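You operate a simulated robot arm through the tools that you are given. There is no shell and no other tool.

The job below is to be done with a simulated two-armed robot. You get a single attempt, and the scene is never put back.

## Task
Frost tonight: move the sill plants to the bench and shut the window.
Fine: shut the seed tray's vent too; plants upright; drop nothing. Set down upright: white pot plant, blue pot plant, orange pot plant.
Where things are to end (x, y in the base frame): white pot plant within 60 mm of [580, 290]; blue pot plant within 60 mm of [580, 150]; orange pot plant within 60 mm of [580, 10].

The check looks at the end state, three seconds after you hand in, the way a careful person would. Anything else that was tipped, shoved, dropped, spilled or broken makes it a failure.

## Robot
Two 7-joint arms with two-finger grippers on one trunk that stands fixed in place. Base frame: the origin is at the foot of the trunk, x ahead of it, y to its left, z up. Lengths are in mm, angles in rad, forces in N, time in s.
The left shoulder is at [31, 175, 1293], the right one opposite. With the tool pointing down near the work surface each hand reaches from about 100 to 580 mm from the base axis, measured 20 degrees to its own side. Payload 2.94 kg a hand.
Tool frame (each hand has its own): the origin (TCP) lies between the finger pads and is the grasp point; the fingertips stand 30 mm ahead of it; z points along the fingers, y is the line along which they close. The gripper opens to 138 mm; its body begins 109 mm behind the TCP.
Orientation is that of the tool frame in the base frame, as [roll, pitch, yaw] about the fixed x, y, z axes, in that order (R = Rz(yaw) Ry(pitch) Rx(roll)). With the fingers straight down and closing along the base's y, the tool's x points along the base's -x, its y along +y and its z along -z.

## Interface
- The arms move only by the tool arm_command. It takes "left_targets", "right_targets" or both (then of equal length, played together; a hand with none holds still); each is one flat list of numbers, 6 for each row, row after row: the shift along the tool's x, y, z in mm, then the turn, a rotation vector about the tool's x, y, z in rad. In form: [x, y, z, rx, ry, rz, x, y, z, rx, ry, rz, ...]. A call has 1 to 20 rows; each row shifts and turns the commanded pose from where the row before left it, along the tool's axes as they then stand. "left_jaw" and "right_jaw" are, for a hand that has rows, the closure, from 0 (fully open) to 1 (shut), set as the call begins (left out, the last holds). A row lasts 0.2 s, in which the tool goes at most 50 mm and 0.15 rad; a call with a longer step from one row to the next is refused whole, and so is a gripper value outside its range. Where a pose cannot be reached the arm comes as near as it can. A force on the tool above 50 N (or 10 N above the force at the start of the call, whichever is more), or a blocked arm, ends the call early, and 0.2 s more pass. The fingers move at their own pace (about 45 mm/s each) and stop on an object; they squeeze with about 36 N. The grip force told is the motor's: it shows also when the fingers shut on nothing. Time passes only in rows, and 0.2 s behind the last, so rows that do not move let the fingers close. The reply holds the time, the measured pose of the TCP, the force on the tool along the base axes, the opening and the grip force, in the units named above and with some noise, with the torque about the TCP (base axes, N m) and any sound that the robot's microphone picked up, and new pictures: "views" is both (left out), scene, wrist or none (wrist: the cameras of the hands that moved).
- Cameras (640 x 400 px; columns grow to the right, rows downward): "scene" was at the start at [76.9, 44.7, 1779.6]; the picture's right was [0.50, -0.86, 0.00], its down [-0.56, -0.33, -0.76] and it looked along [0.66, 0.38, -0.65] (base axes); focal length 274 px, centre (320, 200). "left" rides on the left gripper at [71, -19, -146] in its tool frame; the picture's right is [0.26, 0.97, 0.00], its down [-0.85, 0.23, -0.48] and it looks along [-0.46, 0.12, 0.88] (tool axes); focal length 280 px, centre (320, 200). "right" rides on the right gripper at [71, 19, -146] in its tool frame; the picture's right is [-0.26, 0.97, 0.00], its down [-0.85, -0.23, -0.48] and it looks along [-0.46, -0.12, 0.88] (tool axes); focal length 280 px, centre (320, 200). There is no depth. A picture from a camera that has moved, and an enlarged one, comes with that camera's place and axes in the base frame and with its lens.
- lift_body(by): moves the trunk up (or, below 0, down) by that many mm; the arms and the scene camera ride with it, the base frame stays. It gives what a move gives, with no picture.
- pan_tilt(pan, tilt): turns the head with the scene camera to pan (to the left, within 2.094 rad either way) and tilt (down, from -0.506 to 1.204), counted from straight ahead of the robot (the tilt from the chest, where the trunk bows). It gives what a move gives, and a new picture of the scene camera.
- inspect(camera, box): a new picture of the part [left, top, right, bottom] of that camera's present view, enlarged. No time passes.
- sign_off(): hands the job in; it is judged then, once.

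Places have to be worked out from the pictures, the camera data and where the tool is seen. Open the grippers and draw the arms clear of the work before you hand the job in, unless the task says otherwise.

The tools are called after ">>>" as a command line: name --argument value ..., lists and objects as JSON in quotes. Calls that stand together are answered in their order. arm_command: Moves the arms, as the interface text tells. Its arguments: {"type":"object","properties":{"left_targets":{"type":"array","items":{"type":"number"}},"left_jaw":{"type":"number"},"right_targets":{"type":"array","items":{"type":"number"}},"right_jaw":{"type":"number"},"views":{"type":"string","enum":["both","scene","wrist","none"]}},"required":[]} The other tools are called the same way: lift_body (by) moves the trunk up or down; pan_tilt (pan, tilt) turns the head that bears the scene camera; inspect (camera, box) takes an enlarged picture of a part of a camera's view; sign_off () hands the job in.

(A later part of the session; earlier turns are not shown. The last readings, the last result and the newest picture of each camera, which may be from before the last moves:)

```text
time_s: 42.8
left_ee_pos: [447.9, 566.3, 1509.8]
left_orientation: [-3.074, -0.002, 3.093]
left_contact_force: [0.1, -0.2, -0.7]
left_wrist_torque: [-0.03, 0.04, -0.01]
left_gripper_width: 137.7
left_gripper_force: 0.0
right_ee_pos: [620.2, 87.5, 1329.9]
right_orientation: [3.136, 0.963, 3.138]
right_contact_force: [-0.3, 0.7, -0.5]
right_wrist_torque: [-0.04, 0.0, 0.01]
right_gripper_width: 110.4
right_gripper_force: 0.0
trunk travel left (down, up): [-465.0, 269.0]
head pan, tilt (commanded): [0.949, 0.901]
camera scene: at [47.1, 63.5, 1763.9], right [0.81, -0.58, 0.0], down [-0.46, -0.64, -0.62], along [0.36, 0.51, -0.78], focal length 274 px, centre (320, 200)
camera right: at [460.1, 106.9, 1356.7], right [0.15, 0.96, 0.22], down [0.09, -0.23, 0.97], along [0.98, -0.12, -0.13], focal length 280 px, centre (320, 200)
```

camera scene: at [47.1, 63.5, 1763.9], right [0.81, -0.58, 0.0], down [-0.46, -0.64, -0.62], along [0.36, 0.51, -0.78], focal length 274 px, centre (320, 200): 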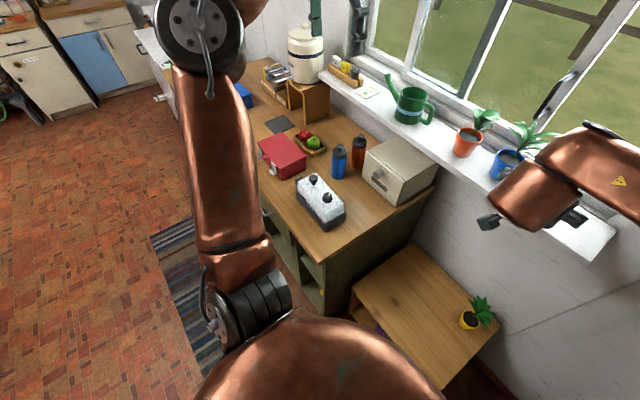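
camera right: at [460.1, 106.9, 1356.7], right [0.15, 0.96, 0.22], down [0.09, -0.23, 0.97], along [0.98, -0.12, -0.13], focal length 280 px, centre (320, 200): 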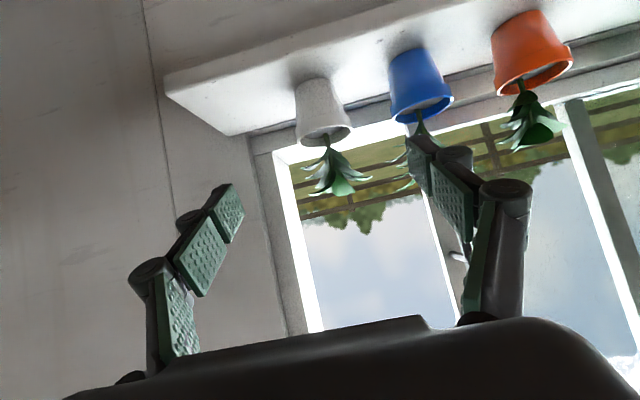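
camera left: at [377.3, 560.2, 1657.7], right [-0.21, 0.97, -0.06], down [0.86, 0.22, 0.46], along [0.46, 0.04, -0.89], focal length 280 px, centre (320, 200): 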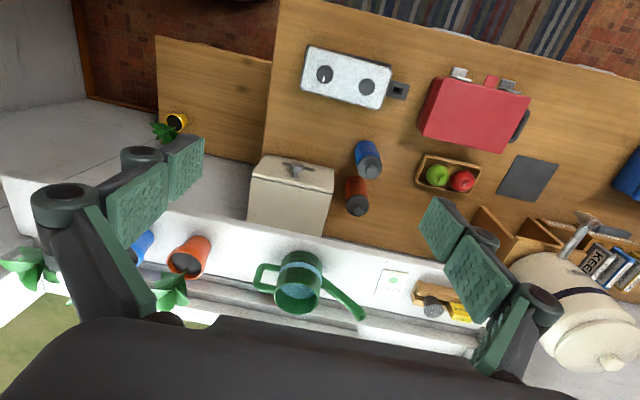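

I enlarge the right wrist view to measure the pots and sill (the picture is upside-down relative to the world).

>>> inspect --camera "right" --box '[150, 20, 450, 210]'

>>> inspect --camera "right" --box '[380, 0, 640, 165]'

```text
2.11 times, centred on (300, 115) of right
camera zoom: at [460.1, 106.9, 1356.7], right [0.15, 0.96, 0.22], down [0.09, -0.23, 0.97], along [0.98, -0.12, -0.13], focal length 590 px, centre (362, 379)
```

zoom: 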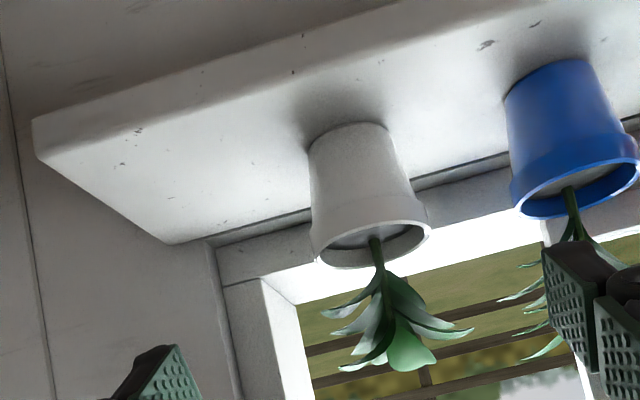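

```text
2.42 times, centred on (510, 82) of right
camera zoom: at [460.1, 106.9, 1356.7], right [0.15, 0.96, 0.22], down [0.09, -0.23, 0.97], along [0.98, -0.12, -0.13], focal length 680 px, centre (-141, 485)
```

zoom: 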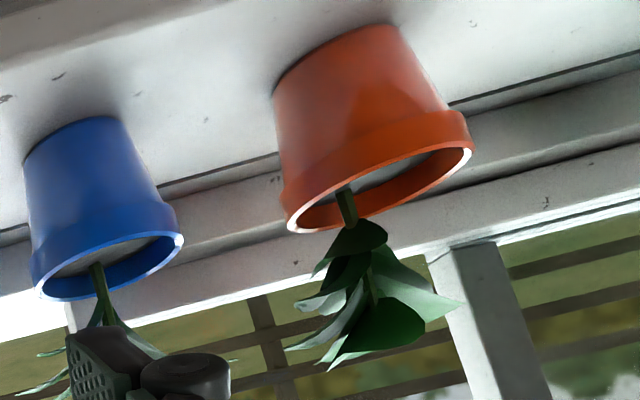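

Measured: white pot axis ≈ [812, 86], rim z ≈ 1232 (75 mm wide), sill top ≈ 1167; blue ≈ [815, 213], orange ≈ [816, 347]. I flatten the pitch a little, narrow the jaw to ~94 mm and move to a pre-grasp in front of the white pot.

>>> arm_command --right_targets '[0, 0, 0, 0, -0.12, 0, 6.6, -0.75, 30.3, 0, 0, 0, 6.6, -0.75, 30.3, 0, 0, 0, 6.6, -0.75, 30.3, 0, 0, 0, 6.6, -0.75, 30.3, 0, 0, 0, 0, 0, 0, 0, 0, 0]' --right_jaw 0.32 --views "both"

>>> inspect --camera "right" --box '[160, 0, 480, 240]'

```text
time_s: 44.2
left_ee_pos: [446.7, 566.8, 1510.1]
left_orientation: [-3.074, -0.005, 3.092]
left_contact_force: [-0.5, -0.6, -0.6]
left_wrist_torque: [0.02, -0.03, 0.03]
left_gripper_width: 138.0
left_gripper_force: 0.0
right_ee_pos: [713.4, 82.0, 1250.5]
right_orientation: [3.138, 1.081, 3.14]
right_contact_force: [0.4, -1.1, -0.7]
right_wrist_torque: [0.02, 0.01, -0.01]
right_gripper_width: 93.7
right_gripper_force: 0.0
trunk travel left (down, up): [-465.0, 269.0]
head pan, tilt (commanded): [0.949, 0.901]
camera scene: at [46.3, 64.1, 1763.9], right [0.81, -0.58, 0.0], down [-0.46, -0.64, -0.62], along [0.36, 0.5, -0.78], focal length 274 px, centre (320, 200)
camera right: at [551.7, 102.5, 1256.4], right [0.12, 0.96, 0.23], down [-0.02, -0.23, 0.97], along [0.99, -0.12, -0.01], focal length 280 px, centre (320, 200)
```

scene: 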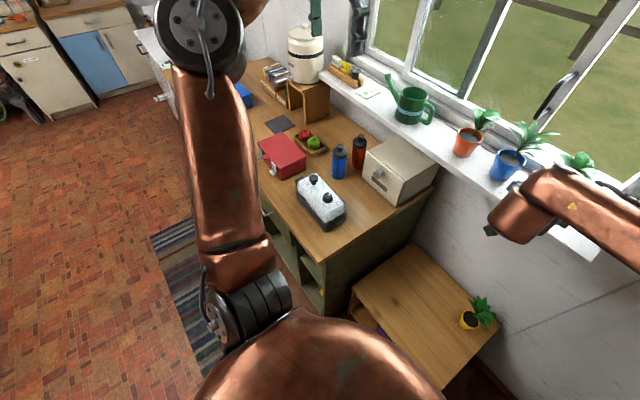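
right: 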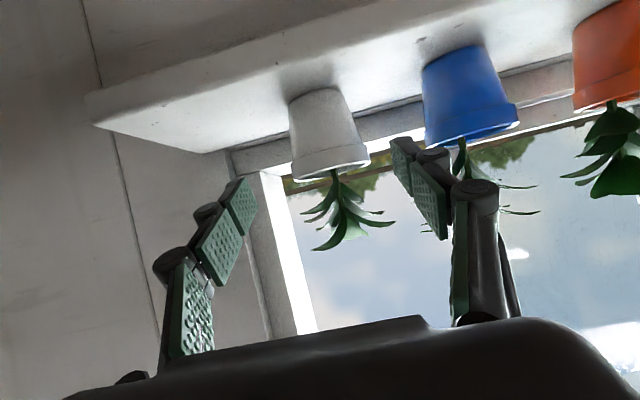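

```text
1.67 times, centred on (320, 120) of right
camera zoom: at [551.7, 102.5, 1256.4], right [0.12, 0.96, 0.23], down [-0.02, -0.23, 0.97], along [0.99, -0.12, -0.01], focal length 467 px, centre (320, 333)
```

zoom: 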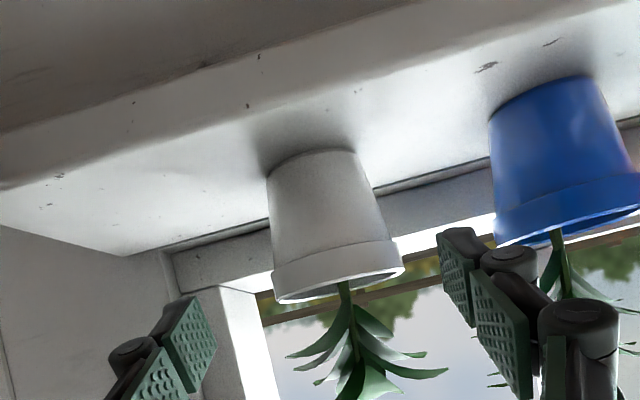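

The pot is at about [815, 86.5]; my hand is 4 mm right of it. I advance most of the way, to about [790, 85.5, 1222], and look.

>>> arm_command --right_targets '[-2.7, 0.8, 20.2, 0, 0, 0, -2.7, 0.8, 20.2, 0, 0, 0, -2.7, 0.8, 20.2, 0, 0, 0, -2.7, 0.8, 20.2, 0, 0, 0]' --views "both"

>>> inspect --camera "right" --box '[160, 0, 480, 240]'

```text
time_s: 45.2
left_ee_pos: [451.7, 566.3, 1508.7]
left_orientation: [-3.075, -0.003, 3.093]
left_contact_force: [0.5, 0.3, 0.4]
left_wrist_torque: [-0.02, 0.02, 0.01]
left_gripper_width: 138.3
left_gripper_force: 0.1
right_ee_pos: [794.9, 87.9, 1222.6]
right_orientation: [3.139, 1.078, 3.139]
right_contact_force: [0.1, -0.4, 0.0]
right_wrist_torque: [-0.01, -0.01, 0.01]
right_gripper_width: 94.0
right_gripper_force: 0.1
trunk travel left (down, up): [-465.0, 269.0]
head pan, tilt (commanded): [0.949, 0.901]
camera scene: at [48.9, 64.6, 1763.8], right [0.81, -0.58, 0.0], down [-0.46, -0.64, -0.62], along [0.36, 0.5, -0.78], focal length 274 px, centre (320, 200)
camera right: at [632.5, 106.7, 1228.4], right [0.12, 0.96, 0.23], down [-0.02, -0.23, 0.97], along [0.99, -0.12, -0.01], focal length 280 px, centre (320, 200)
```

scene: 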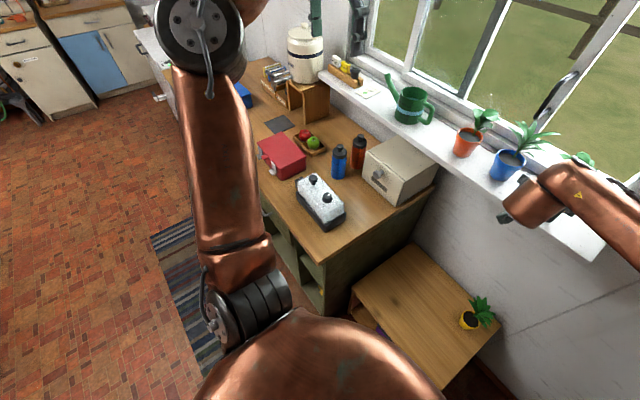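
right: 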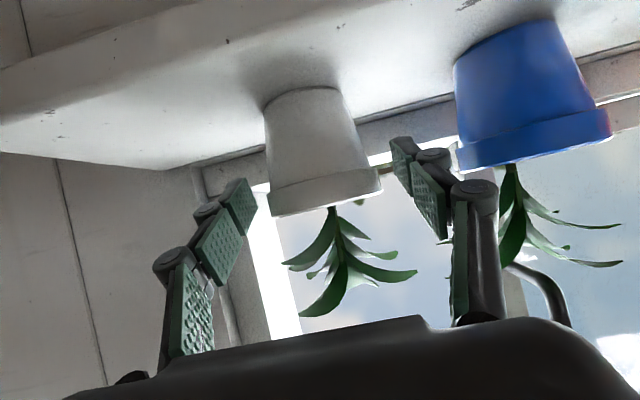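

```text
1.67 times, centred on (320, 120) of right
camera zoom: at [632.5, 106.7, 1228.4], right [0.12, 0.96, 0.23], down [-0.02, -0.23, 0.97], along [0.99, -0.12, -0.01], focal length 467 px, centre (320, 333)
```

zoom: 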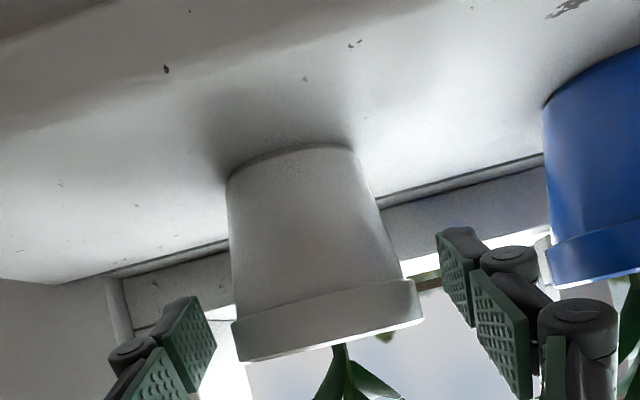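

The fingers straddle the white pot with ~7–8 mm clearance each side and the pot's axis is at x≈812, y≈88. I advance 15 mm more and close.

>>> arm_command --right_targets '[0, 0, 7.5, 0, 0, 0, 0, 0, 7, 0, 0, 0]' --views "none"

>>> arm_command --right_targets '[0, 0, 0, 0, 0, 0, 0, 0, 0, 0, 0, 0, 0, 0, 0, 0, 0, 0, 0, 0, 0, 0, 0, 0, 0, 0, 0, 0, 0, 0]' --right_jaw 0.6 --views "wrist"

```text
time_s: 45.8
left_ee_pos: [449.1, 567.0, 1509.2]
left_orientation: [-3.074, -0.005, 3.093]
left_contact_force: [0.4, 0.0, -0.2]
left_wrist_torque: [0.03, -0.04, 0.04]
left_gripper_width: 138.1
left_gripper_force: 0.1
right_ee_pos: [805.0, 88.3, 1215.0]
right_orientation: [3.139, 1.078, 3.14]
right_contact_force: [-0.6, -0.2, -0.1]
right_wrist_torque: [0.02, 0.0, -0.02]
right_gripper_width: 94.0
right_gripper_force: 0.0
trunk travel left (down, up): [-465.0, 269.0]
head pan, tilt (commanded): [0.949, 0.901]
```

```text
time_s: 47.0
left_ee_pos: [448.9, 567.1, 1510.6]
left_orientation: [-3.073, -0.003, 3.094]
left_contact_force: [0.2, 0.5, 0.2]
left_wrist_torque: [-0.01, 0.02, 0.01]
left_gripper_width: 138.1
left_gripper_force: 0.1
right_ee_pos: [805.1, 86.9, 1215.4]
right_orientation: [3.139, 1.08, 3.138]
right_contact_force: [-0.2, -1.2, 0.6]
right_wrist_torque: [-0.07, -0.02, -0.04]
right_gripper_width: 71.2
right_gripper_force: 35.7
trunk travel left (down, up): [-465.0, 269.0]
head pan, tilt (commanded): [0.949, 0.901]
camera right: at [642.9, 106.8, 1221.7], right [0.12, 0.96, 0.23], down [-0.02, -0.23, 0.97], along [0.99, -0.12, -0.01], focal length 280 px, centre (320, 200)
```

right: 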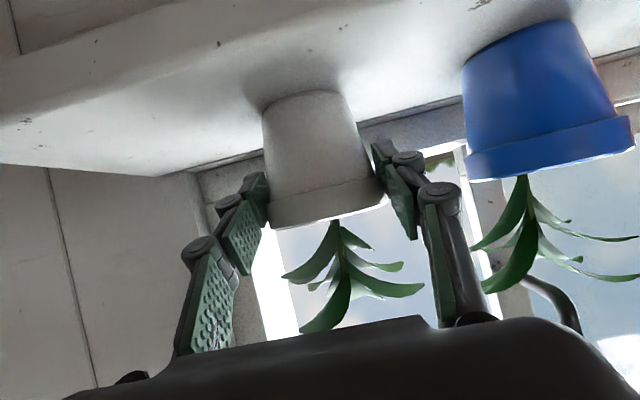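

The white pot is gripped (71 mm, 36 N). I lift it 20 mm straight up and check.

>>> arm_command --right_targets '[-4.4, 0, -2.35, 0, 0, 0, -8.8, 0, -4.7, 0, 0, 0, -8.8, 0, -4.7, 0, 0, 0]' --views "both"

>>> inspect --camera "right" --box '[160, 0, 480, 240]'

```text
time_s: 47.8
left_ee_pos: [449.0, 565.7, 1509.6]
left_orientation: [-3.073, -0.004, 3.092]
left_contact_force: [0.5, 0.1, -0.5]
left_wrist_torque: [0.0, 0.0, -0.01]
left_gripper_width: 138.1
left_gripper_force: 0.0
right_ee_pos: [803.8, 87.8, 1240.6]
right_orientation: [3.139, 1.082, 3.139]
right_contact_force: [-1.5, 0.6, 2.8]
right_wrist_torque: [-0.09, -0.39, 0.04]
right_gripper_width: 74.3
right_gripper_force: 14.2
trunk travel left (down, up): [-465.0, 269.0]
head pan, tilt (commanded): [0.949, 0.901]
camera scene: at [47.5, 64.0, 1763.9], right [0.81, -0.58, 0.0], down [-0.46, -0.64, -0.62], along [0.36, 0.5, -0.78], focal length 274 px, centre (320, 200)
camera right: at [642.1, 106.5, 1246.9], right [0.12, 0.96, 0.23], down [-0.02, -0.23, 0.97], along [0.99, -0.12, -0.01], focal length 280 px, centre (320, 200)
```

scene: 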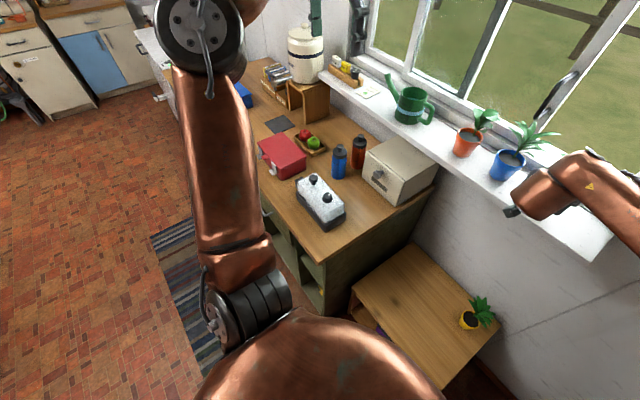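
right: 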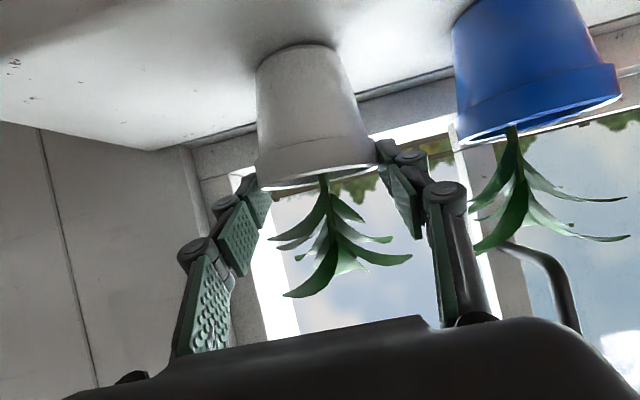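

```text
1.67 times, centred on (320, 120) of right
camera zoom: at [642.1, 106.5, 1246.9], right [0.12, 0.96, 0.23], down [-0.02, -0.23, 0.97], along [0.99, -0.12, -0.01], focal length 467 px, centre (320, 333)
```

zoom: 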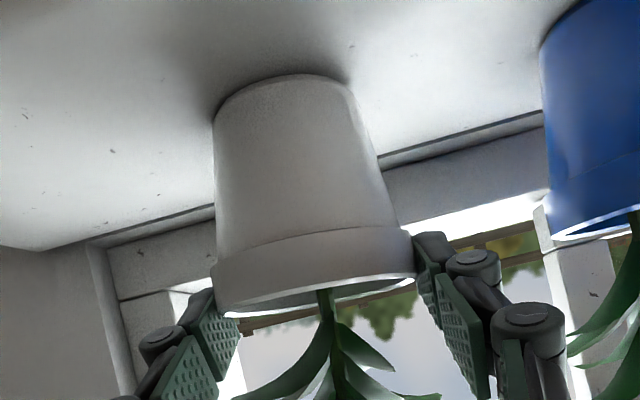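

The hand slid up the tapered pot – the pot stayed on the sill and the fingers are now just on its rim. I open again, check the pot stands square, and will regrip lower, under the collar.

>>> arm_command --right_targets '[0, 0, 0, 0, 0, 0, 0, 0, 0, 0, 0, 0, 0, 0, 0, 0, 0, 0]' --right_jaw 0.32 --views "wrist"

>>> inspect --camera "right" --box '[160, 0, 480, 240]'

```text
time_s: 48.6
left_ee_pos: [449.4, 566.3, 1509.0]
left_orientation: [-3.073, -0.004, 3.091]
left_contact_force: [1.7, 0.3, 0.1]
left_wrist_torque: [0.02, -0.02, 0.02]
left_gripper_width: 138.1
left_gripper_force: 0.2
right_ee_pos: [805.0, 86.8, 1239.1]
right_orientation: [3.137, 1.078, 3.137]
right_contact_force: [-0.3, -0.4, 0.2]
right_wrist_torque: [0.01, -0.01, 0.0]
right_gripper_width: 93.8
right_gripper_force: 0.1
trunk travel left (down, up): [-465.0, 269.0]
head pan, tilt (commanded): [0.949, 0.901]
camera right: at [642.3, 106.4, 1245.8], right [0.12, 0.96, 0.23], down [-0.02, -0.23, 0.97], along [0.99, -0.12, -0.01], focal length 280 px, centre (320, 200)
```

right: 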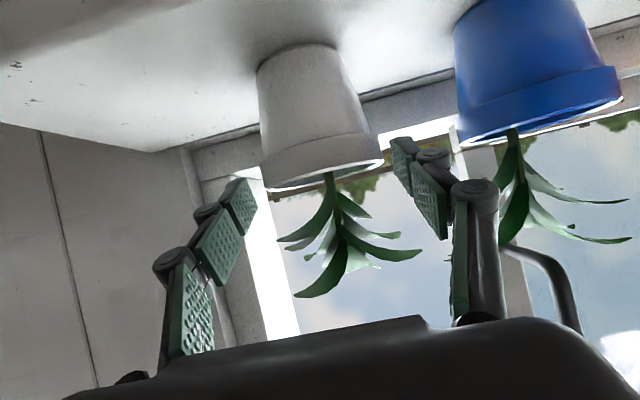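

```text
1.67 times, centred on (320, 120) of right
camera zoom: at [642.3, 106.4, 1245.8], right [0.12, 0.96, 0.23], down [-0.02, -0.23, 0.97], along [0.99, -0.12, -0.01], focal length 467 px, centre (320, 333)
```

zoom: 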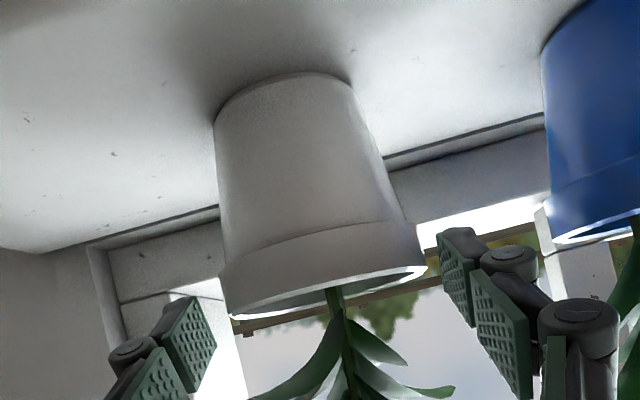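

The pot stands upright and centred. I lower the open fingers to z≈1200 so the pads sit just under the collar (bottom edge ≈ z 1215), then close.

>>> arm_command --right_targets '[7.8, 0.5, 6.1, 0, 0, 0, 7.8, 0.5, 6.1, 0, 0, 0, 7.8, 0.5, 6.1, 0, 0, 0, 7.8, 0.5, 6.1, 0, 0, 0]' --views "wrist"

>>> inspect --camera "right" --box '[160, 0, 480, 240]'

```text
time_s: 49.6
left_ee_pos: [449.7, 566.0, 1511.1]
left_orientation: [-3.074, -0.003, 3.092]
left_contact_force: [0.2, -0.6, -0.4]
left_wrist_torque: [-0.01, 0.03, -0.02]
left_gripper_width: 137.9
left_gripper_force: 0.1
right_ee_pos: [811.8, 89.3, 1198.4]
right_orientation: [3.137, 1.078, 3.137]
right_contact_force: [0.8, -0.3, -0.8]
right_wrist_torque: [-0.04, 0.04, -0.02]
right_gripper_width: 94.0
right_gripper_force: 0.0
trunk travel left (down, up): [-465.0, 269.0]
head pan, tilt (commanded): [0.949, 0.901]
camera right: at [650.1, 108.7, 1205.1], right [0.12, 0.96, 0.23], down [-0.02, -0.23, 0.97], along [0.99, -0.12, -0.01], focal length 280 px, centre (320, 200)
```

right: 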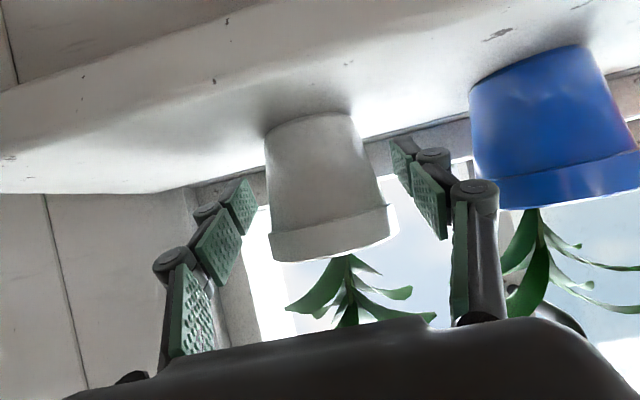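

```text
1.67 times, centred on (320, 120) of right
camera zoom: at [650.1, 108.7, 1205.1], right [0.12, 0.96, 0.23], down [-0.02, -0.23, 0.97], along [0.99, -0.12, -0.01], focal length 467 px, centre (320, 333)
```

zoom: 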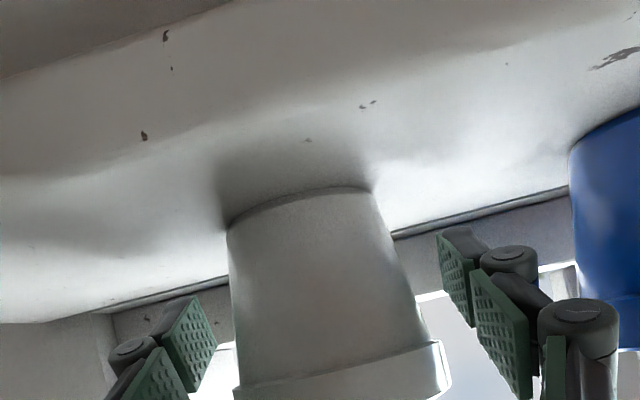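

The pads are now below the collar line. I close on the body.

>>> arm_command --right_targets '[0, 0, 0, 0, 0, 0, 0, 0, 0, 0, 0, 0, 0, 0, 0, 0, 0, 0, 0, 0, 0, 0, 0, 0, 0, 0, 0, 0, 0, 0]' --right_jaw 0.8 --views "wrist"

>>> inspect --camera "right" --box '[160, 40, 480, 280]'

```text
time_s: 50.8
left_ee_pos: [448.1, 566.5, 1508.9]
left_orientation: [-3.073, -0.003, 3.094]
left_contact_force: [0.9, -0.8, 0.1]
left_wrist_torque: [-0.02, 0.0, 0.0]
left_gripper_width: 138.0
left_gripper_force: 0.0
right_ee_pos: [811.0, 88.7, 1198.4]
right_orientation: [3.139, 1.081, 3.139]
right_contact_force: [-0.4, -0.4, 1.5]
right_wrist_torque: [0.03, 0.04, -0.01]
right_gripper_width: 67.3
right_gripper_force: 35.8
trunk travel left (down, up): [-465.0, 269.0]
head pan, tilt (commanded): [0.949, 0.901]
camera right: at [649.6, 108.4, 1205.6], right [0.12, 0.96, 0.23], down [-0.02, -0.23, 0.97], along [0.99, -0.12, -0.01], focal length 280 px, centre (320, 200)
```

right: 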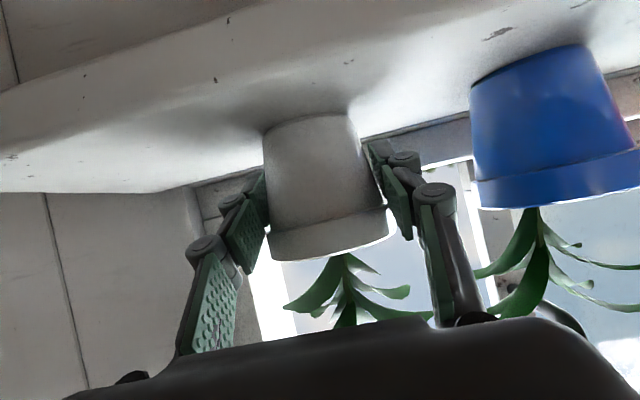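

```text
1.67 times, centred on (320, 160) of right
camera zoom: at [649.6, 108.4, 1205.6], right [0.12, 0.96, 0.23], down [-0.02, -0.23, 0.97], along [0.99, -0.12, -0.01], focal length 467 px, centre (320, 267)
```

zoom: 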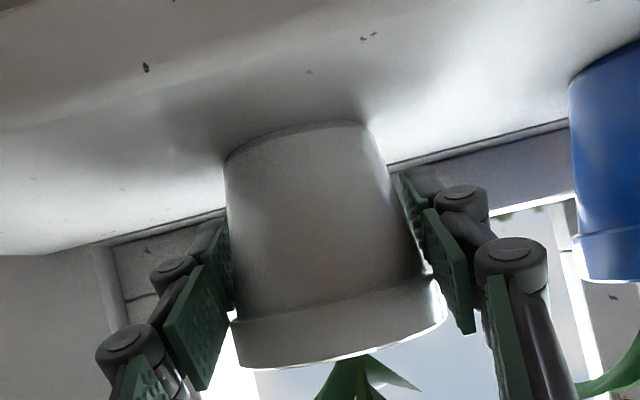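

Gripped at 67 mm below the collar. I lift very slowly, 8 mm, and read the forces.

>>> arm_command --right_targets '[-1.76, 0, -0.94, 0, 0, 0, -1.76, 0, -0.94, 0, 0, 0, -1.76, 0, -0.94, 0, 0, 0, -1.76, 0, -0.94, 0, 0, 0]' --views "wrist"

>>> inspect --camera "right" --box '[160, 40, 480, 280]'

```text
time_s: 51.8
left_ee_pos: [450.4, 567.0, 1509.1]
left_orientation: [-3.074, -0.004, 3.092]
left_contact_force: [0.2, -0.7, -0.4]
left_wrist_torque: [0.04, 0.0, 0.01]
left_gripper_width: 138.0
left_gripper_force: 0.0
right_ee_pos: [811.1, 89.6, 1208.9]
right_orientation: [3.139, 1.082, 3.14]
right_contact_force: [0.3, -0.5, -2.9]
right_wrist_torque: [-0.03, 0.05, -0.02]
right_gripper_width: 67.3
right_gripper_force: 36.0
trunk travel left (down, up): [-465.0, 269.0]
head pan, tilt (commanded): [0.949, 0.901]
camera right: at [649.5, 109.4, 1215.1], right [0.12, 0.96, 0.23], down [-0.02, -0.23, 0.97], along [0.99, -0.12, -0.01], focal length 280 px, centre (320, 200)
```

right: 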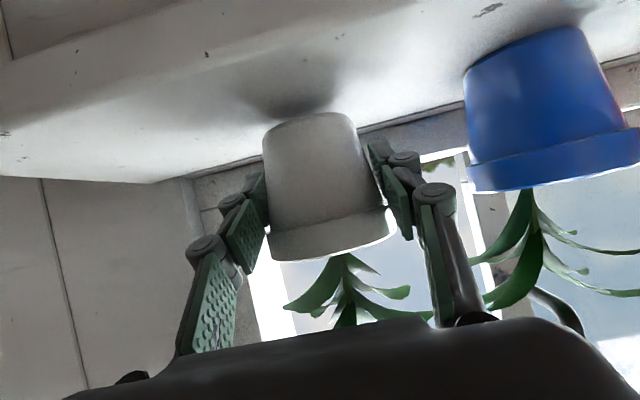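

```text
1.67 times, centred on (320, 160) of right
camera zoom: at [649.5, 109.4, 1215.1], right [0.12, 0.96, 0.23], down [-0.02, -0.23, 0.97], along [0.99, -0.12, -0.01], focal length 467 px, centre (320, 267)
```

zoom: 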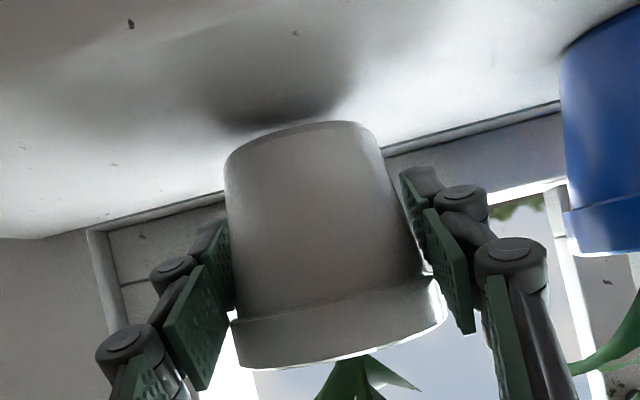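

The pot comes up with the hand now (weight ≈ 3 N, TCP ≈ 31 mm above its base). I raise 30 mm more and draw it back clear of the sill.

>>> arm_command --right_targets '[-8.8, 0, -4.7, 0, 0, 0, -8.8, 0, -4.7, 0, 0, 0, -8.8, 0, -4.7, 0, 0, 0, 5.9, 0, -11, 0, 0, 0, 11.76, 0, -22.06, 0, 0, 0, 11.76, 0, -22.06, 0, 0, 0, 11.76, 0, -22.06, 0, 0, 0, 11.76, 0, -22.06, 0, 0, 0, 11.76, 0, -22.06, 0, 0, 0, 11.76, 0, -22.06, 0, 0, 0, 11.76, 0, -22.06, 0, 0, 0, 11.76, 0, -22.06, 0, 0, 0, 11.76, 0, -22.06, 0, 0, 0, 5.9, 0, -11, 0, 0, 0]' --views "both"

```text
time_s: 54.8
left_ee_pos: [448.8, 566.6, 1509.9]
left_orientation: [-3.073, -0.005, 3.092]
left_contact_force: [-0.6, 0.1, 0.5]
left_wrist_torque: [0.02, 0.01, -0.01]
left_gripper_width: 138.0
left_gripper_force: 0.0
right_ee_pos: [560.3, 90.9, 1239.1]
right_orientation: [3.139, 1.081, 3.14]
right_contact_force: [0.6, -0.4, -2.3]
right_wrist_torque: [0.04, -0.02, -0.04]
right_gripper_width: 67.2
right_gripper_force: 36.5
trunk travel left (down, up): [-465.0, 269.0]
head pan, tilt (commanded): [0.949, 0.901]
camera scene: at [47.7, 63.8, 1763.8], right [0.81, -0.58, 0.0], down [-0.46, -0.64, -0.62], along [0.36, 0.5, -0.78], focal length 274 px, centre (320, 200)
camera right: at [397.6, 110.4, 1246.5], right [0.12, 0.96, 0.23], down [-0.02, -0.23, 0.97], along [0.99, -0.12, -0.01], focal length 280 px, centre (320, 200)
```

scene: 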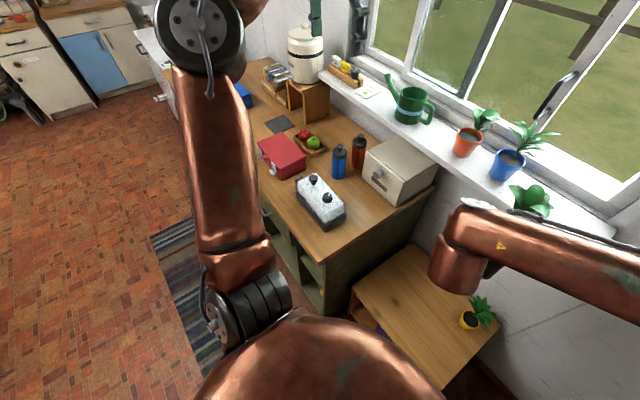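
right: 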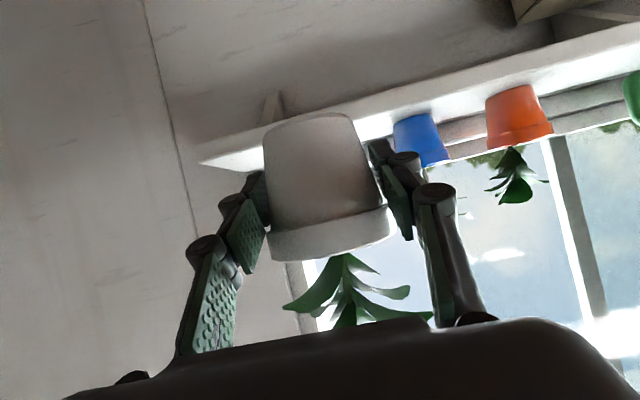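

The pot is clear in front of the sill. I lower the trunk in two steps (left hand stays well above the tray), checking in between.

>>> lift_body --by -200

>>> pan_tilt --pan 0.35 --tilt 0.8

```text
time_s: 57.0
left_ee_pos: [514.8, 567.3, 1258.7]
left_orientation: [-3.07, -0.118, 3.094]
left_contact_force: [-1.0, 0.4, 0.2]
left_wrist_torque: [-0.01, -0.01, -0.05]
left_gripper_width: 138.0
left_gripper_force: 0.0
right_ee_pos: [559.1, 89.6, 1040.0]
right_orientation: [3.137, 1.081, 3.137]
right_contact_force: [-0.1, 0.3, -2.8]
right_wrist_torque: [-0.05, 0.04, 0.02]
right_gripper_width: 67.2
right_gripper_force: 36.2
trunk travel left (down, up): [-265.0, 469.0]
head pan, tilt (commanded): [0.949, 0.901]
```

```text
time_s: 58.0
left_ee_pos: [514.9, 566.4, 1257.6]
left_orientation: [-3.068, -0.119, 3.092]
left_contact_force: [-1.2, -0.3, -0.4]
left_wrist_torque: [0.02, 0.0, 0.01]
left_gripper_width: 137.8
left_gripper_force: 0.1
right_ee_pos: [559.8, 90.3, 1038.5]
right_orientation: [3.137, 1.079, 3.137]
right_contact_force: [0.4, 0.9, -3.1]
right_wrist_torque: [-0.01, 0.0, -0.03]
right_gripper_width: 67.4
right_gripper_force: 36.4
trunk travel left (down, up): [-265.0, 469.0]
head pan, tilt (commanded): [0.351, 0.799]
camera scene: at [175.9, 30.4, 1569.6], right [0.34, -0.94, 0.0], down [-0.67, -0.25, -0.7], along [0.65, 0.24, -0.72], focal length 274 px, centre (320, 200)
```

scene: 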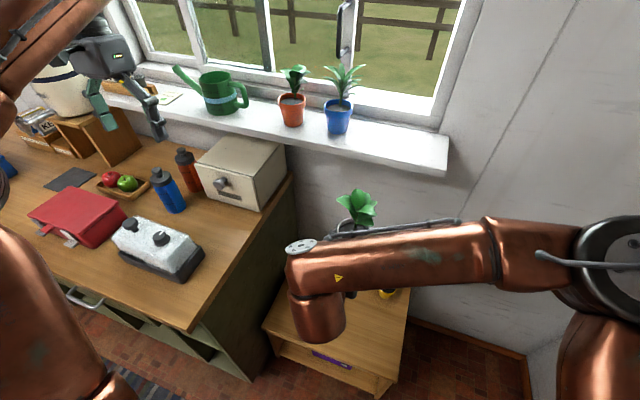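

The trunk bows forward as it lowers, and the left hand drifted forward/down to [515, 566, 1258]. Before lowering more I draw the left hand back and up, away from the bottles.

>>> arm_command --left_targets '[20, 0, -15, 0, 0, 0, 20, 0, -15, 0, 0, 0, 20, 0, -15, 0, 0, 0, 20, 0, -15, 0, 0, 0, 20, 0, -15, 0, 0, 0, 20, 0, -15, 0, 0, 0]' --views "scene"

```text
time_s: 59.4
left_ee_pos: [515.2, 567.2, 1258.9]
left_orientation: [-3.069, -0.117, 3.092]
left_contact_force: [0.0, 0.5, -0.5]
left_wrist_torque: [0.02, -0.01, -0.03]
left_gripper_width: 137.7
left_gripper_force: 0.1
left hand out of reach, approached as far as the arm can: row 1, 2, 3, 4, 5, 6
right_ee_pos: [560.7, 89.9, 1038.6]
right_orientation: [3.139, 1.079, 3.138]
right_contact_force: [-0.2, 0.4, -2.8]
right_wrist_torque: [-0.04, 0.03, 0.0]
right_gripper_width: 67.5
right_gripper_force: 35.7
trunk travel left (down, up): [-265.0, 469.0]
head pan, tilt (commanded): [0.351, 0.799]
camera scene: at [176.0, 30.4, 1569.6], right [0.34, -0.94, 0.0], down [-0.67, -0.25, -0.7], along [0.65, 0.24, -0.72], focal length 274 px, centre (320, 200)
```

scene: 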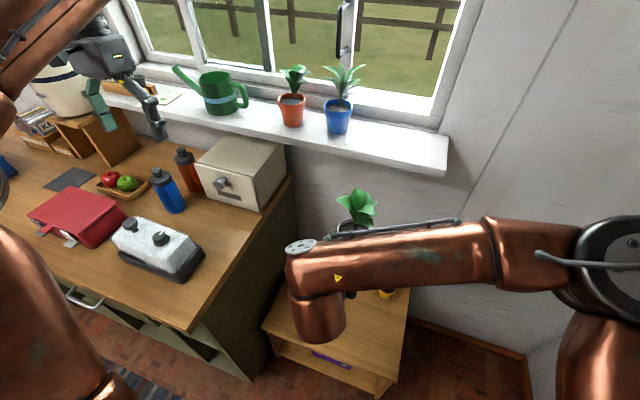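

The left command is beyond reach upward; I step the commanded pose down so it becomes reachable and the hand comes back toward [330, 567, ~1270].

>>> arm_command --left_targets '[0, 0, 30, 0, 0, 0, 0, 0, 30, 0, 0, 0, 0, 0, 30, 0, 0, 0, 0, 0, 30, 0, 0, 0, 0, 0, 30, 0, 0, 0]' --views "scene"

```text
time_s: 60.6
left_ee_pos: [494.9, 558.3, 1108.9]
left_orientation: [-3.068, -0.116, 3.093]
left_contact_force: [-0.1, -0.1, 0.3]
left_wrist_torque: [-0.04, -0.01, 0.0]
left_gripper_width: 137.9
left_gripper_force: 0.1
right_ee_pos: [560.7, 90.9, 1038.8]
right_orientation: [3.14, 1.078, 3.14]
right_contact_force: [-0.2, 0.1, -1.7]
right_wrist_torque: [-0.01, 0.02, -0.03]
right_gripper_width: 67.5
right_gripper_force: 35.7
trunk travel left (down, up): [-265.0, 469.0]
head pan, tilt (commanded): [0.351, 0.799]
camera scene: at [175.9, 31.1, 1569.6], right [0.34, -0.94, 0.0], down [-0.67, -0.25, -0.7], along [0.65, 0.24, -0.72], focal length 274 px, centre (320, 200)
```

scene: 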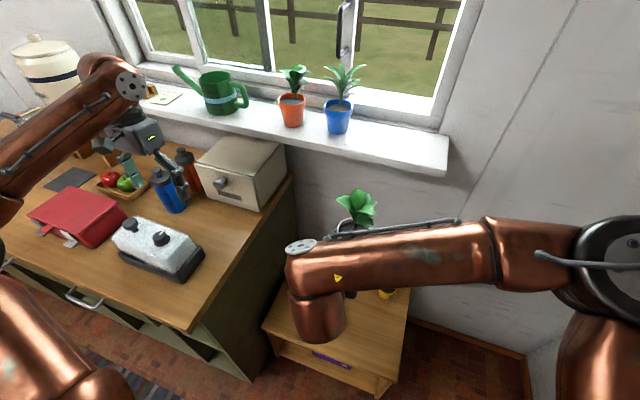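

The command actually started from the measured pose, so the hand went down to z 1109. I move it back toward the robot (−x) first and then up.

>>> arm_command --left_targets '[20, 0, -5, 0, 0, 0, 25, 0, -5, 0, 0, 0, 25, 0, -5, 0, 0, 0, 25, 0, -5, 0, 0, 0, 25, 0, -10, 0, 0, 0, 25, 0, -15, 0, 0, 0]' --views "scene"

```text
time_s: 62.0
left_ee_pos: [441.9, 556.4, 1137.9]
left_orientation: [-3.069, -0.118, 3.091]
left_contact_force: [-0.3, 0.5, -0.5]
left_wrist_torque: [0.07, -0.04, -0.01]
left_gripper_width: 138.1
left_gripper_force: 0.1
left hand out of reach, approached as far as the arm can: row 3, 4, 5, 6
right_ee_pos: [559.9, 90.2, 1039.6]
right_orientation: [3.137, 1.079, 3.139]
right_contact_force: [0.1, 0.8, -2.5]
right_wrist_torque: [0.03, 0.03, 0.03]
right_gripper_width: 67.2
right_gripper_force: 36.2
trunk travel left (down, up): [-265.0, 469.0]
head pan, tilt (commanded): [0.351, 0.799]
camera scene: at [175.3, 29.1, 1569.7], right [0.34, -0.94, 0.0], down [-0.67, -0.25, -0.7], along [0.65, 0.24, -0.72], focal length 274 px, centre (320, 200)
```

scene: 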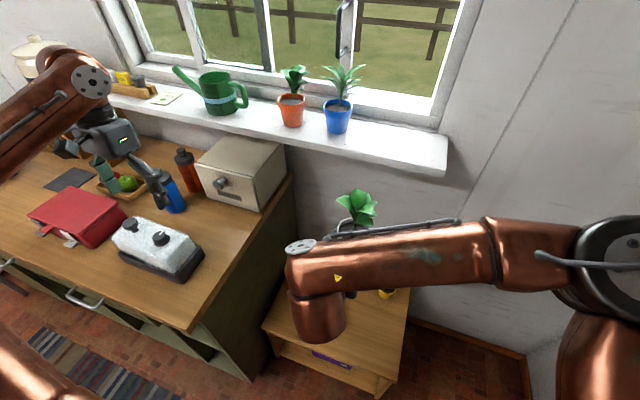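

The left hand is now parked above the tray at z 1138 with ample clearance, and the trunk at −200 already gives the right arm reach both to the sill and the low bench. I yaw the right hand ~20° left about the vertical and carry the white pot toward [580, 275, 800].

>>> arm_command --right_targets '[0, 0, 0, -0.1059, 0, -0.0564, 0, 0, 0, -0.1059, 0, -0.0564, 0, 0, 0, -0.1059, 0, -0.0564, 17.1, 16.6, 18.6, 0, 0, 0, 17.1, 16.6, 18.6, 0, 0, 0, 17.1, 16.6, 18.6, 0, 0, 0, 17.1, 16.6, 18.6, 0, 0, 0, 17.1, 16.6, 18.6, 0, 0, 0, 17.1, 16.6, 18.6, 0, 0, 0, 17.1, 16.6, 18.6, 0, 0, 0, 17.1, 16.6, 18.6, 0, 0, 0, 17.1, 16.6, 18.6, 0, 0, 0, 17.1, 16.6, 18.6, 0, 0, 0]' --views "both"

```text
time_s: 64.8
left_ee_pos: [443.0, 558.7, 1135.8]
left_orientation: [-3.067, -0.119, 3.089]
left_contact_force: [0.2, -0.6, 0.8]
left_wrist_torque: [-0.02, 0.0, 0.0]
left_gripper_width: 138.0
left_gripper_force: 0.1
right_ee_pos: [581.1, 277.6, 798.4]
right_orientation: [3.138, 1.081, -2.786]
right_contact_force: [-0.2, 0.2, -2.4]
right_wrist_torque: [-0.01, 0.02, 0.01]
right_gripper_width: 67.1
right_gripper_force: 35.9
trunk travel left (down, up): [-265.0, 469.0]
head pan, tilt (commanded): [0.351, 0.799]
camera scene: at [176.3, 32.1, 1569.5], right [0.34, -0.94, 0.0], down [-0.67, -0.25, -0.7], along [0.65, 0.24, -0.72], focal length 274 px, centre (320, 200)
camera right: at [422.6, 238.6, 805.0], right [-0.22, 0.95, 0.23], down [0.06, -0.22, 0.97], along [0.97, 0.23, -0.01], focal length 280 px, centre (320, 200)
```

scene: 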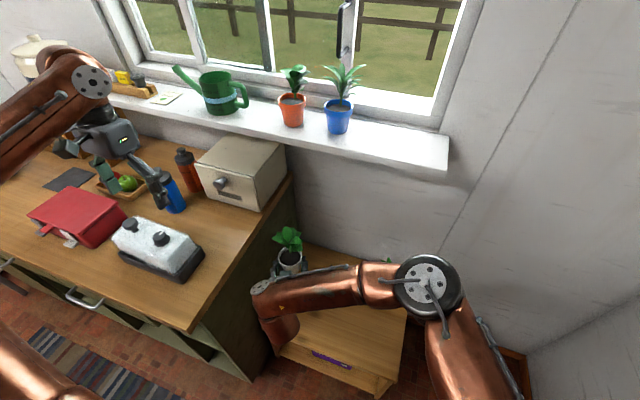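
right: 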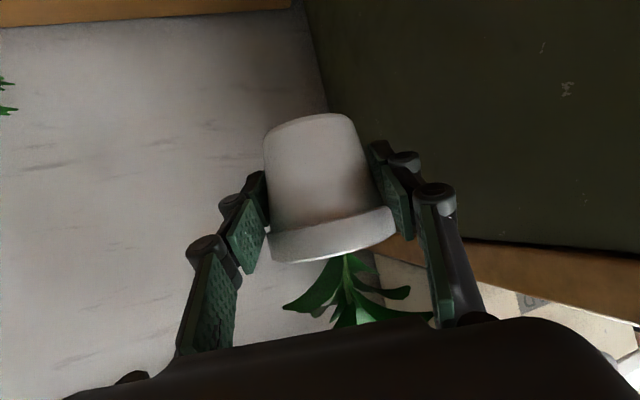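

The pot hangs upright over the target column. I lower to TCP z≈630 and look at the remaining gap to the bench.

>>> arm_command --right_targets '[24.7, 0, 13.2, 0, 0, 0, 24.7, 0, 13.2, 0, 0, 0, 24.7, 0, 13.2, 0, 0, 0, 24.7, 0, 13.2, 0, 0, 0, 24.7, 0, 13.2, 0, 0, 0, 24.7, 0, 13.2, 0, 0, 0]' --views "both"

>>> inspect --camera "scene" --box '[240, 200, 440, 400]'

```text
time_s: 66.2
left_ee_pos: [441.8, 558.4, 1135.8]
left_orientation: [-3.068, -0.119, 3.092]
left_contact_force: [0.2, -0.3, -0.6]
left_wrist_torque: [-0.02, 0.03, 0.0]
left_gripper_width: 138.2
left_gripper_force: 0.1
right_ee_pos: [580.3, 276.6, 633.8]
right_orientation: [3.138, 1.078, -2.786]
right_contact_force: [0.4, 0.2, -3.1]
right_wrist_torque: [0.0, 0.02, 0.01]
right_gripper_width: 67.2
right_gripper_force: 36.3
trunk travel left (down, up): [-265.0, 469.0]
head pan, tilt (commanded): [0.351, 0.799]
camera scene: at [176.4, 31.3, 1569.5], right [0.34, -0.94, 0.0], down [-0.67, -0.25, -0.7], along [0.65, 0.24, -0.72], focal length 274 px, centre (320, 200)
camera right: at [421.6, 237.5, 640.0], right [-0.22, 0.95, 0.23], down [0.06, -0.22, 0.97], along [0.97, 0.23, -0.01], focal length 280 px, centre (320, 200)
```

scene: 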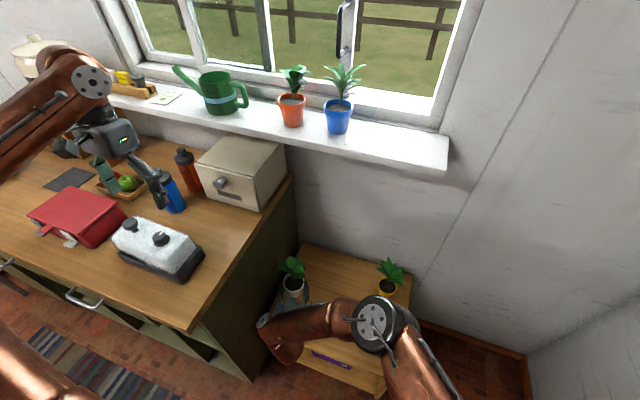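
right: 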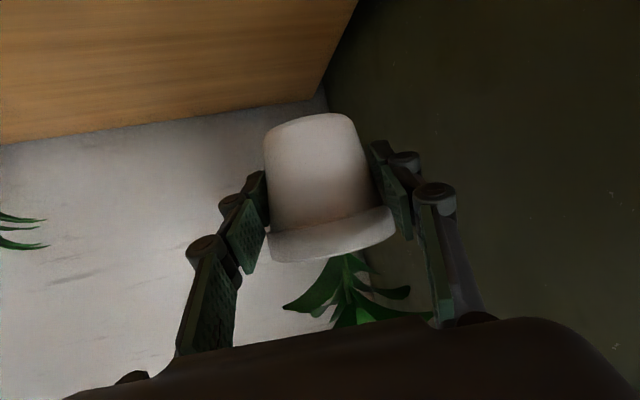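

```text
2.00 times, centred on (340, 300) of scene
camera zoom: at [176.4, 31.3, 1569.5], right [0.34, -0.94, 0.0], down [-0.67, -0.25, -0.7], along [0.65, 0.24, -0.72], focal length 548 px, centre (280, 0)
```

zoom: 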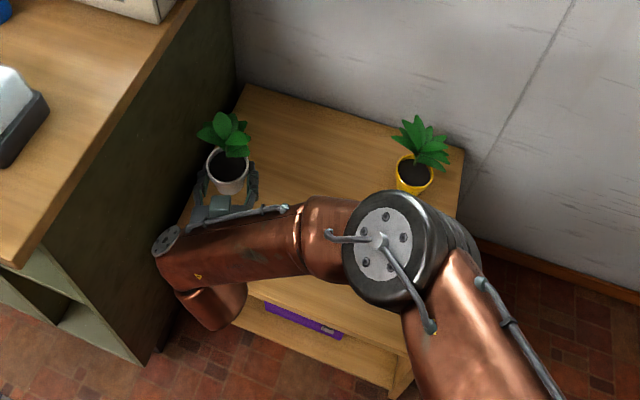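

Re-triangulating the bench's back edge from two heights puts the bench top at z≈460 (lower than I first thought), so the final TCP height is ≈ 491. I lower 105 mm more and look again.

>>> arm_command --right_targets '[23.2, 0, 12.3, 0, 0, 0, 23.2, 0, 12.3, 0, 0, 0, 23.2, 0, 12.3, 0, 0, 0, 23.2, 0, 12.3, 0, 0, 0]' --views "both"

>>> inspect --camera "scene" --box '[240, 230, 420, 350]'

```text
time_s: 67.2
left_ee_pos: [441.8, 559.0, 1137.0]
left_orientation: [-3.068, -0.119, 3.092]
left_contact_force: [-0.4, -0.6, -1.1]
left_wrist_torque: [0.0, 0.02, -0.02]
left_gripper_width: 137.9
left_gripper_force: 0.1
right_ee_pos: [580.5, 276.1, 527.1]
right_orientation: [3.136, 1.08, -2.784]
right_contact_force: [-0.4, 0.2, -2.6]
right_wrist_torque: [0.02, 0.02, 0.02]
right_gripper_width: 67.0
right_gripper_force: 36.2
trunk travel left (down, up): [-265.0, 469.0]
head pan, tilt (commanded): [0.351, 0.799]
camera scene: at [176.2, 31.0, 1569.5], right [0.34, -0.94, 0.0], down [-0.67, -0.25, -0.7], along [0.65, 0.24, -0.72], focal length 274 px, centre (320, 200)
camera right: at [422.6, 237.6, 533.6], right [-0.22, 0.95, 0.23], down [0.06, -0.22, 0.97], along [0.97, 0.23, -0.01], focal length 280 px, centre (320, 200)
```

scene: 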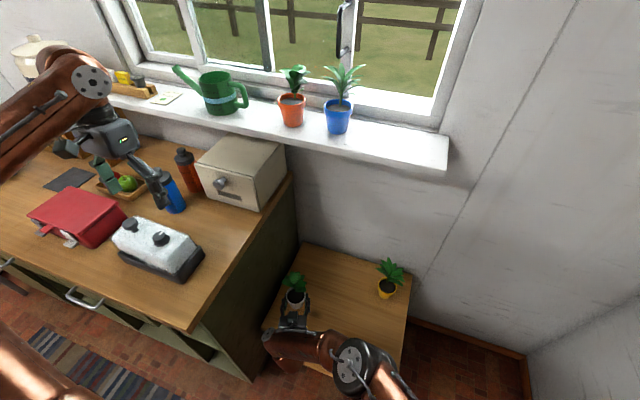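
right: 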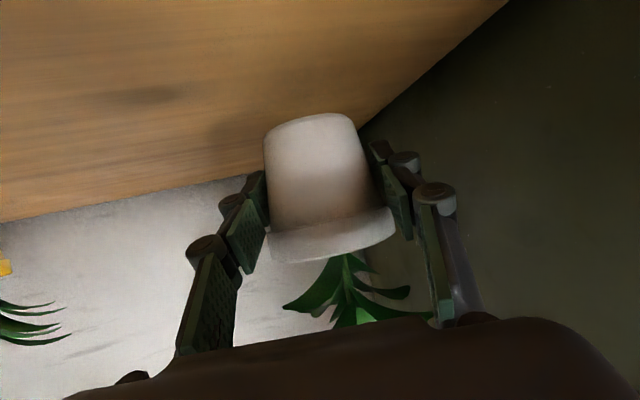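

```text
3.33 times, centred on (330, 290) of scene
camera zoom: at [176.2, 31.0, 1569.5], right [0.34, -0.94, 0.0], down [-0.67, -0.25, -0.7], along [0.65, 0.24, -0.72], focal length 914 px, centre (287, -100)
```

zoom: 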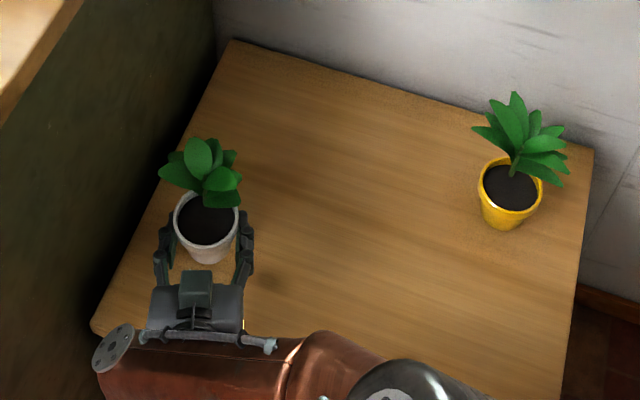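

The bench is ~35 mm below the pot's base and the spot is clear. I lower 26 mm, then creep.

>>> arm_command --right_targets '[9, 0, 4.8, 0, 0, 0, 9, 0, 4.8, 0, 0, 0, 5, 0, 2.6, 0, 0, 0]' --views "none"

>>> arm_command --right_targets '[1.76, 0, 0.94, 0, 0, 0, 1.76, 0, 0.94, 0, 0, 0]' --views "none"

```text
time_s: 68.0
left_ee_pos: [442.1, 557.8, 1136.0]
left_orientation: [-3.07, -0.118, 3.092]
left_contact_force: [0.9, -0.1, 0.3]
left_wrist_torque: [0.04, 0.01, 0.0]
left_gripper_width: 137.9
left_gripper_force: 0.0
right_ee_pos: [580.2, 267.5, 508.9]
right_orientation: [3.135, 1.075, -2.784]
right_contact_force: [-1.2, 0.0, -3.2]
right_wrist_torque: [-0.01, 0.01, -0.01]
right_gripper_width: 67.2
right_gripper_force: 36.2
right hand out of reach, approached as far as the arm can: row 2, 3
trunk travel left (down, up): [-265.0, 469.0]
head pan, tilt (commanded): [0.351, 0.799]
```

```text
time_s: 68.6
left_ee_pos: [442.9, 558.6, 1137.0]
left_orientation: [-3.067, -0.118, 3.091]
left_contact_force: [0.5, 0.3, 0.4]
left_wrist_torque: [-0.02, 0.02, 0.0]
left_gripper_width: 137.9
left_gripper_force: 0.1
right_ee_pos: [579.7, 266.3, 509.3]
right_orientation: [3.138, 1.077, -2.785]
right_contact_force: [-0.5, 0.3, -2.5]
right_wrist_torque: [-0.01, 0.0, 0.02]
right_gripper_width: 67.6
right_gripper_force: 36.3
trunk travel left (down, up): [-265.0, 469.0]
head pan, tilt (commanded): [0.351, 0.799]
```

The arm is at its lower reach limit (z 509, y 267 – still well inside the tolerance), so I use the trunk for the last ~17 mm in small steps.

>>> lift_body --by -10

>>> lift_body --by -4

```text
time_s: 69.2
left_ee_pos: [444.5, 557.9, 1124.6]
left_orientation: [-3.07, -0.117, 3.092]
left_contact_force: [0.3, -0.5, -0.2]
left_wrist_torque: [0.0, 0.02, 0.01]
left_gripper_width: 138.0
left_gripper_force: 0.0
right_ee_pos: [577.7, 265.4, 497.4]
right_orientation: [3.133, 1.076, -2.786]
right_contact_force: [2.4, 3.5, 14.1]
right_wrist_torque: [0.11, -0.54, 0.06]
right_gripper_width: 66.9
right_gripper_force: 36.3
trunk travel left (down, up): [-255.0, 479.0]
head pan, tilt (commanded): [0.351, 0.799]
```

```text
time_s: 69.7
left_ee_pos: [446.8, 557.2, 1118.7]
left_orientation: [-3.069, -0.118, 3.09]
left_contact_force: [0.3, 0.5, -0.5]
left_wrist_torque: [0.0, 0.02, 0.02]
left_gripper_width: 138.1
left_gripper_force: 0.0
right_ee_pos: [578.1, 266.0, 489.9]
right_orientation: [3.13, 1.069, -2.791]
right_contact_force: [2.0, 2.1, 12.0]
right_wrist_torque: [0.23, -0.28, -0.04]
right_gripper_width: 64.7
right_gripper_force: 35.9
trunk travel left (down, up): [-251.0, 483.0]
head pan, tilt (commanded): [0.351, 0.799]
```

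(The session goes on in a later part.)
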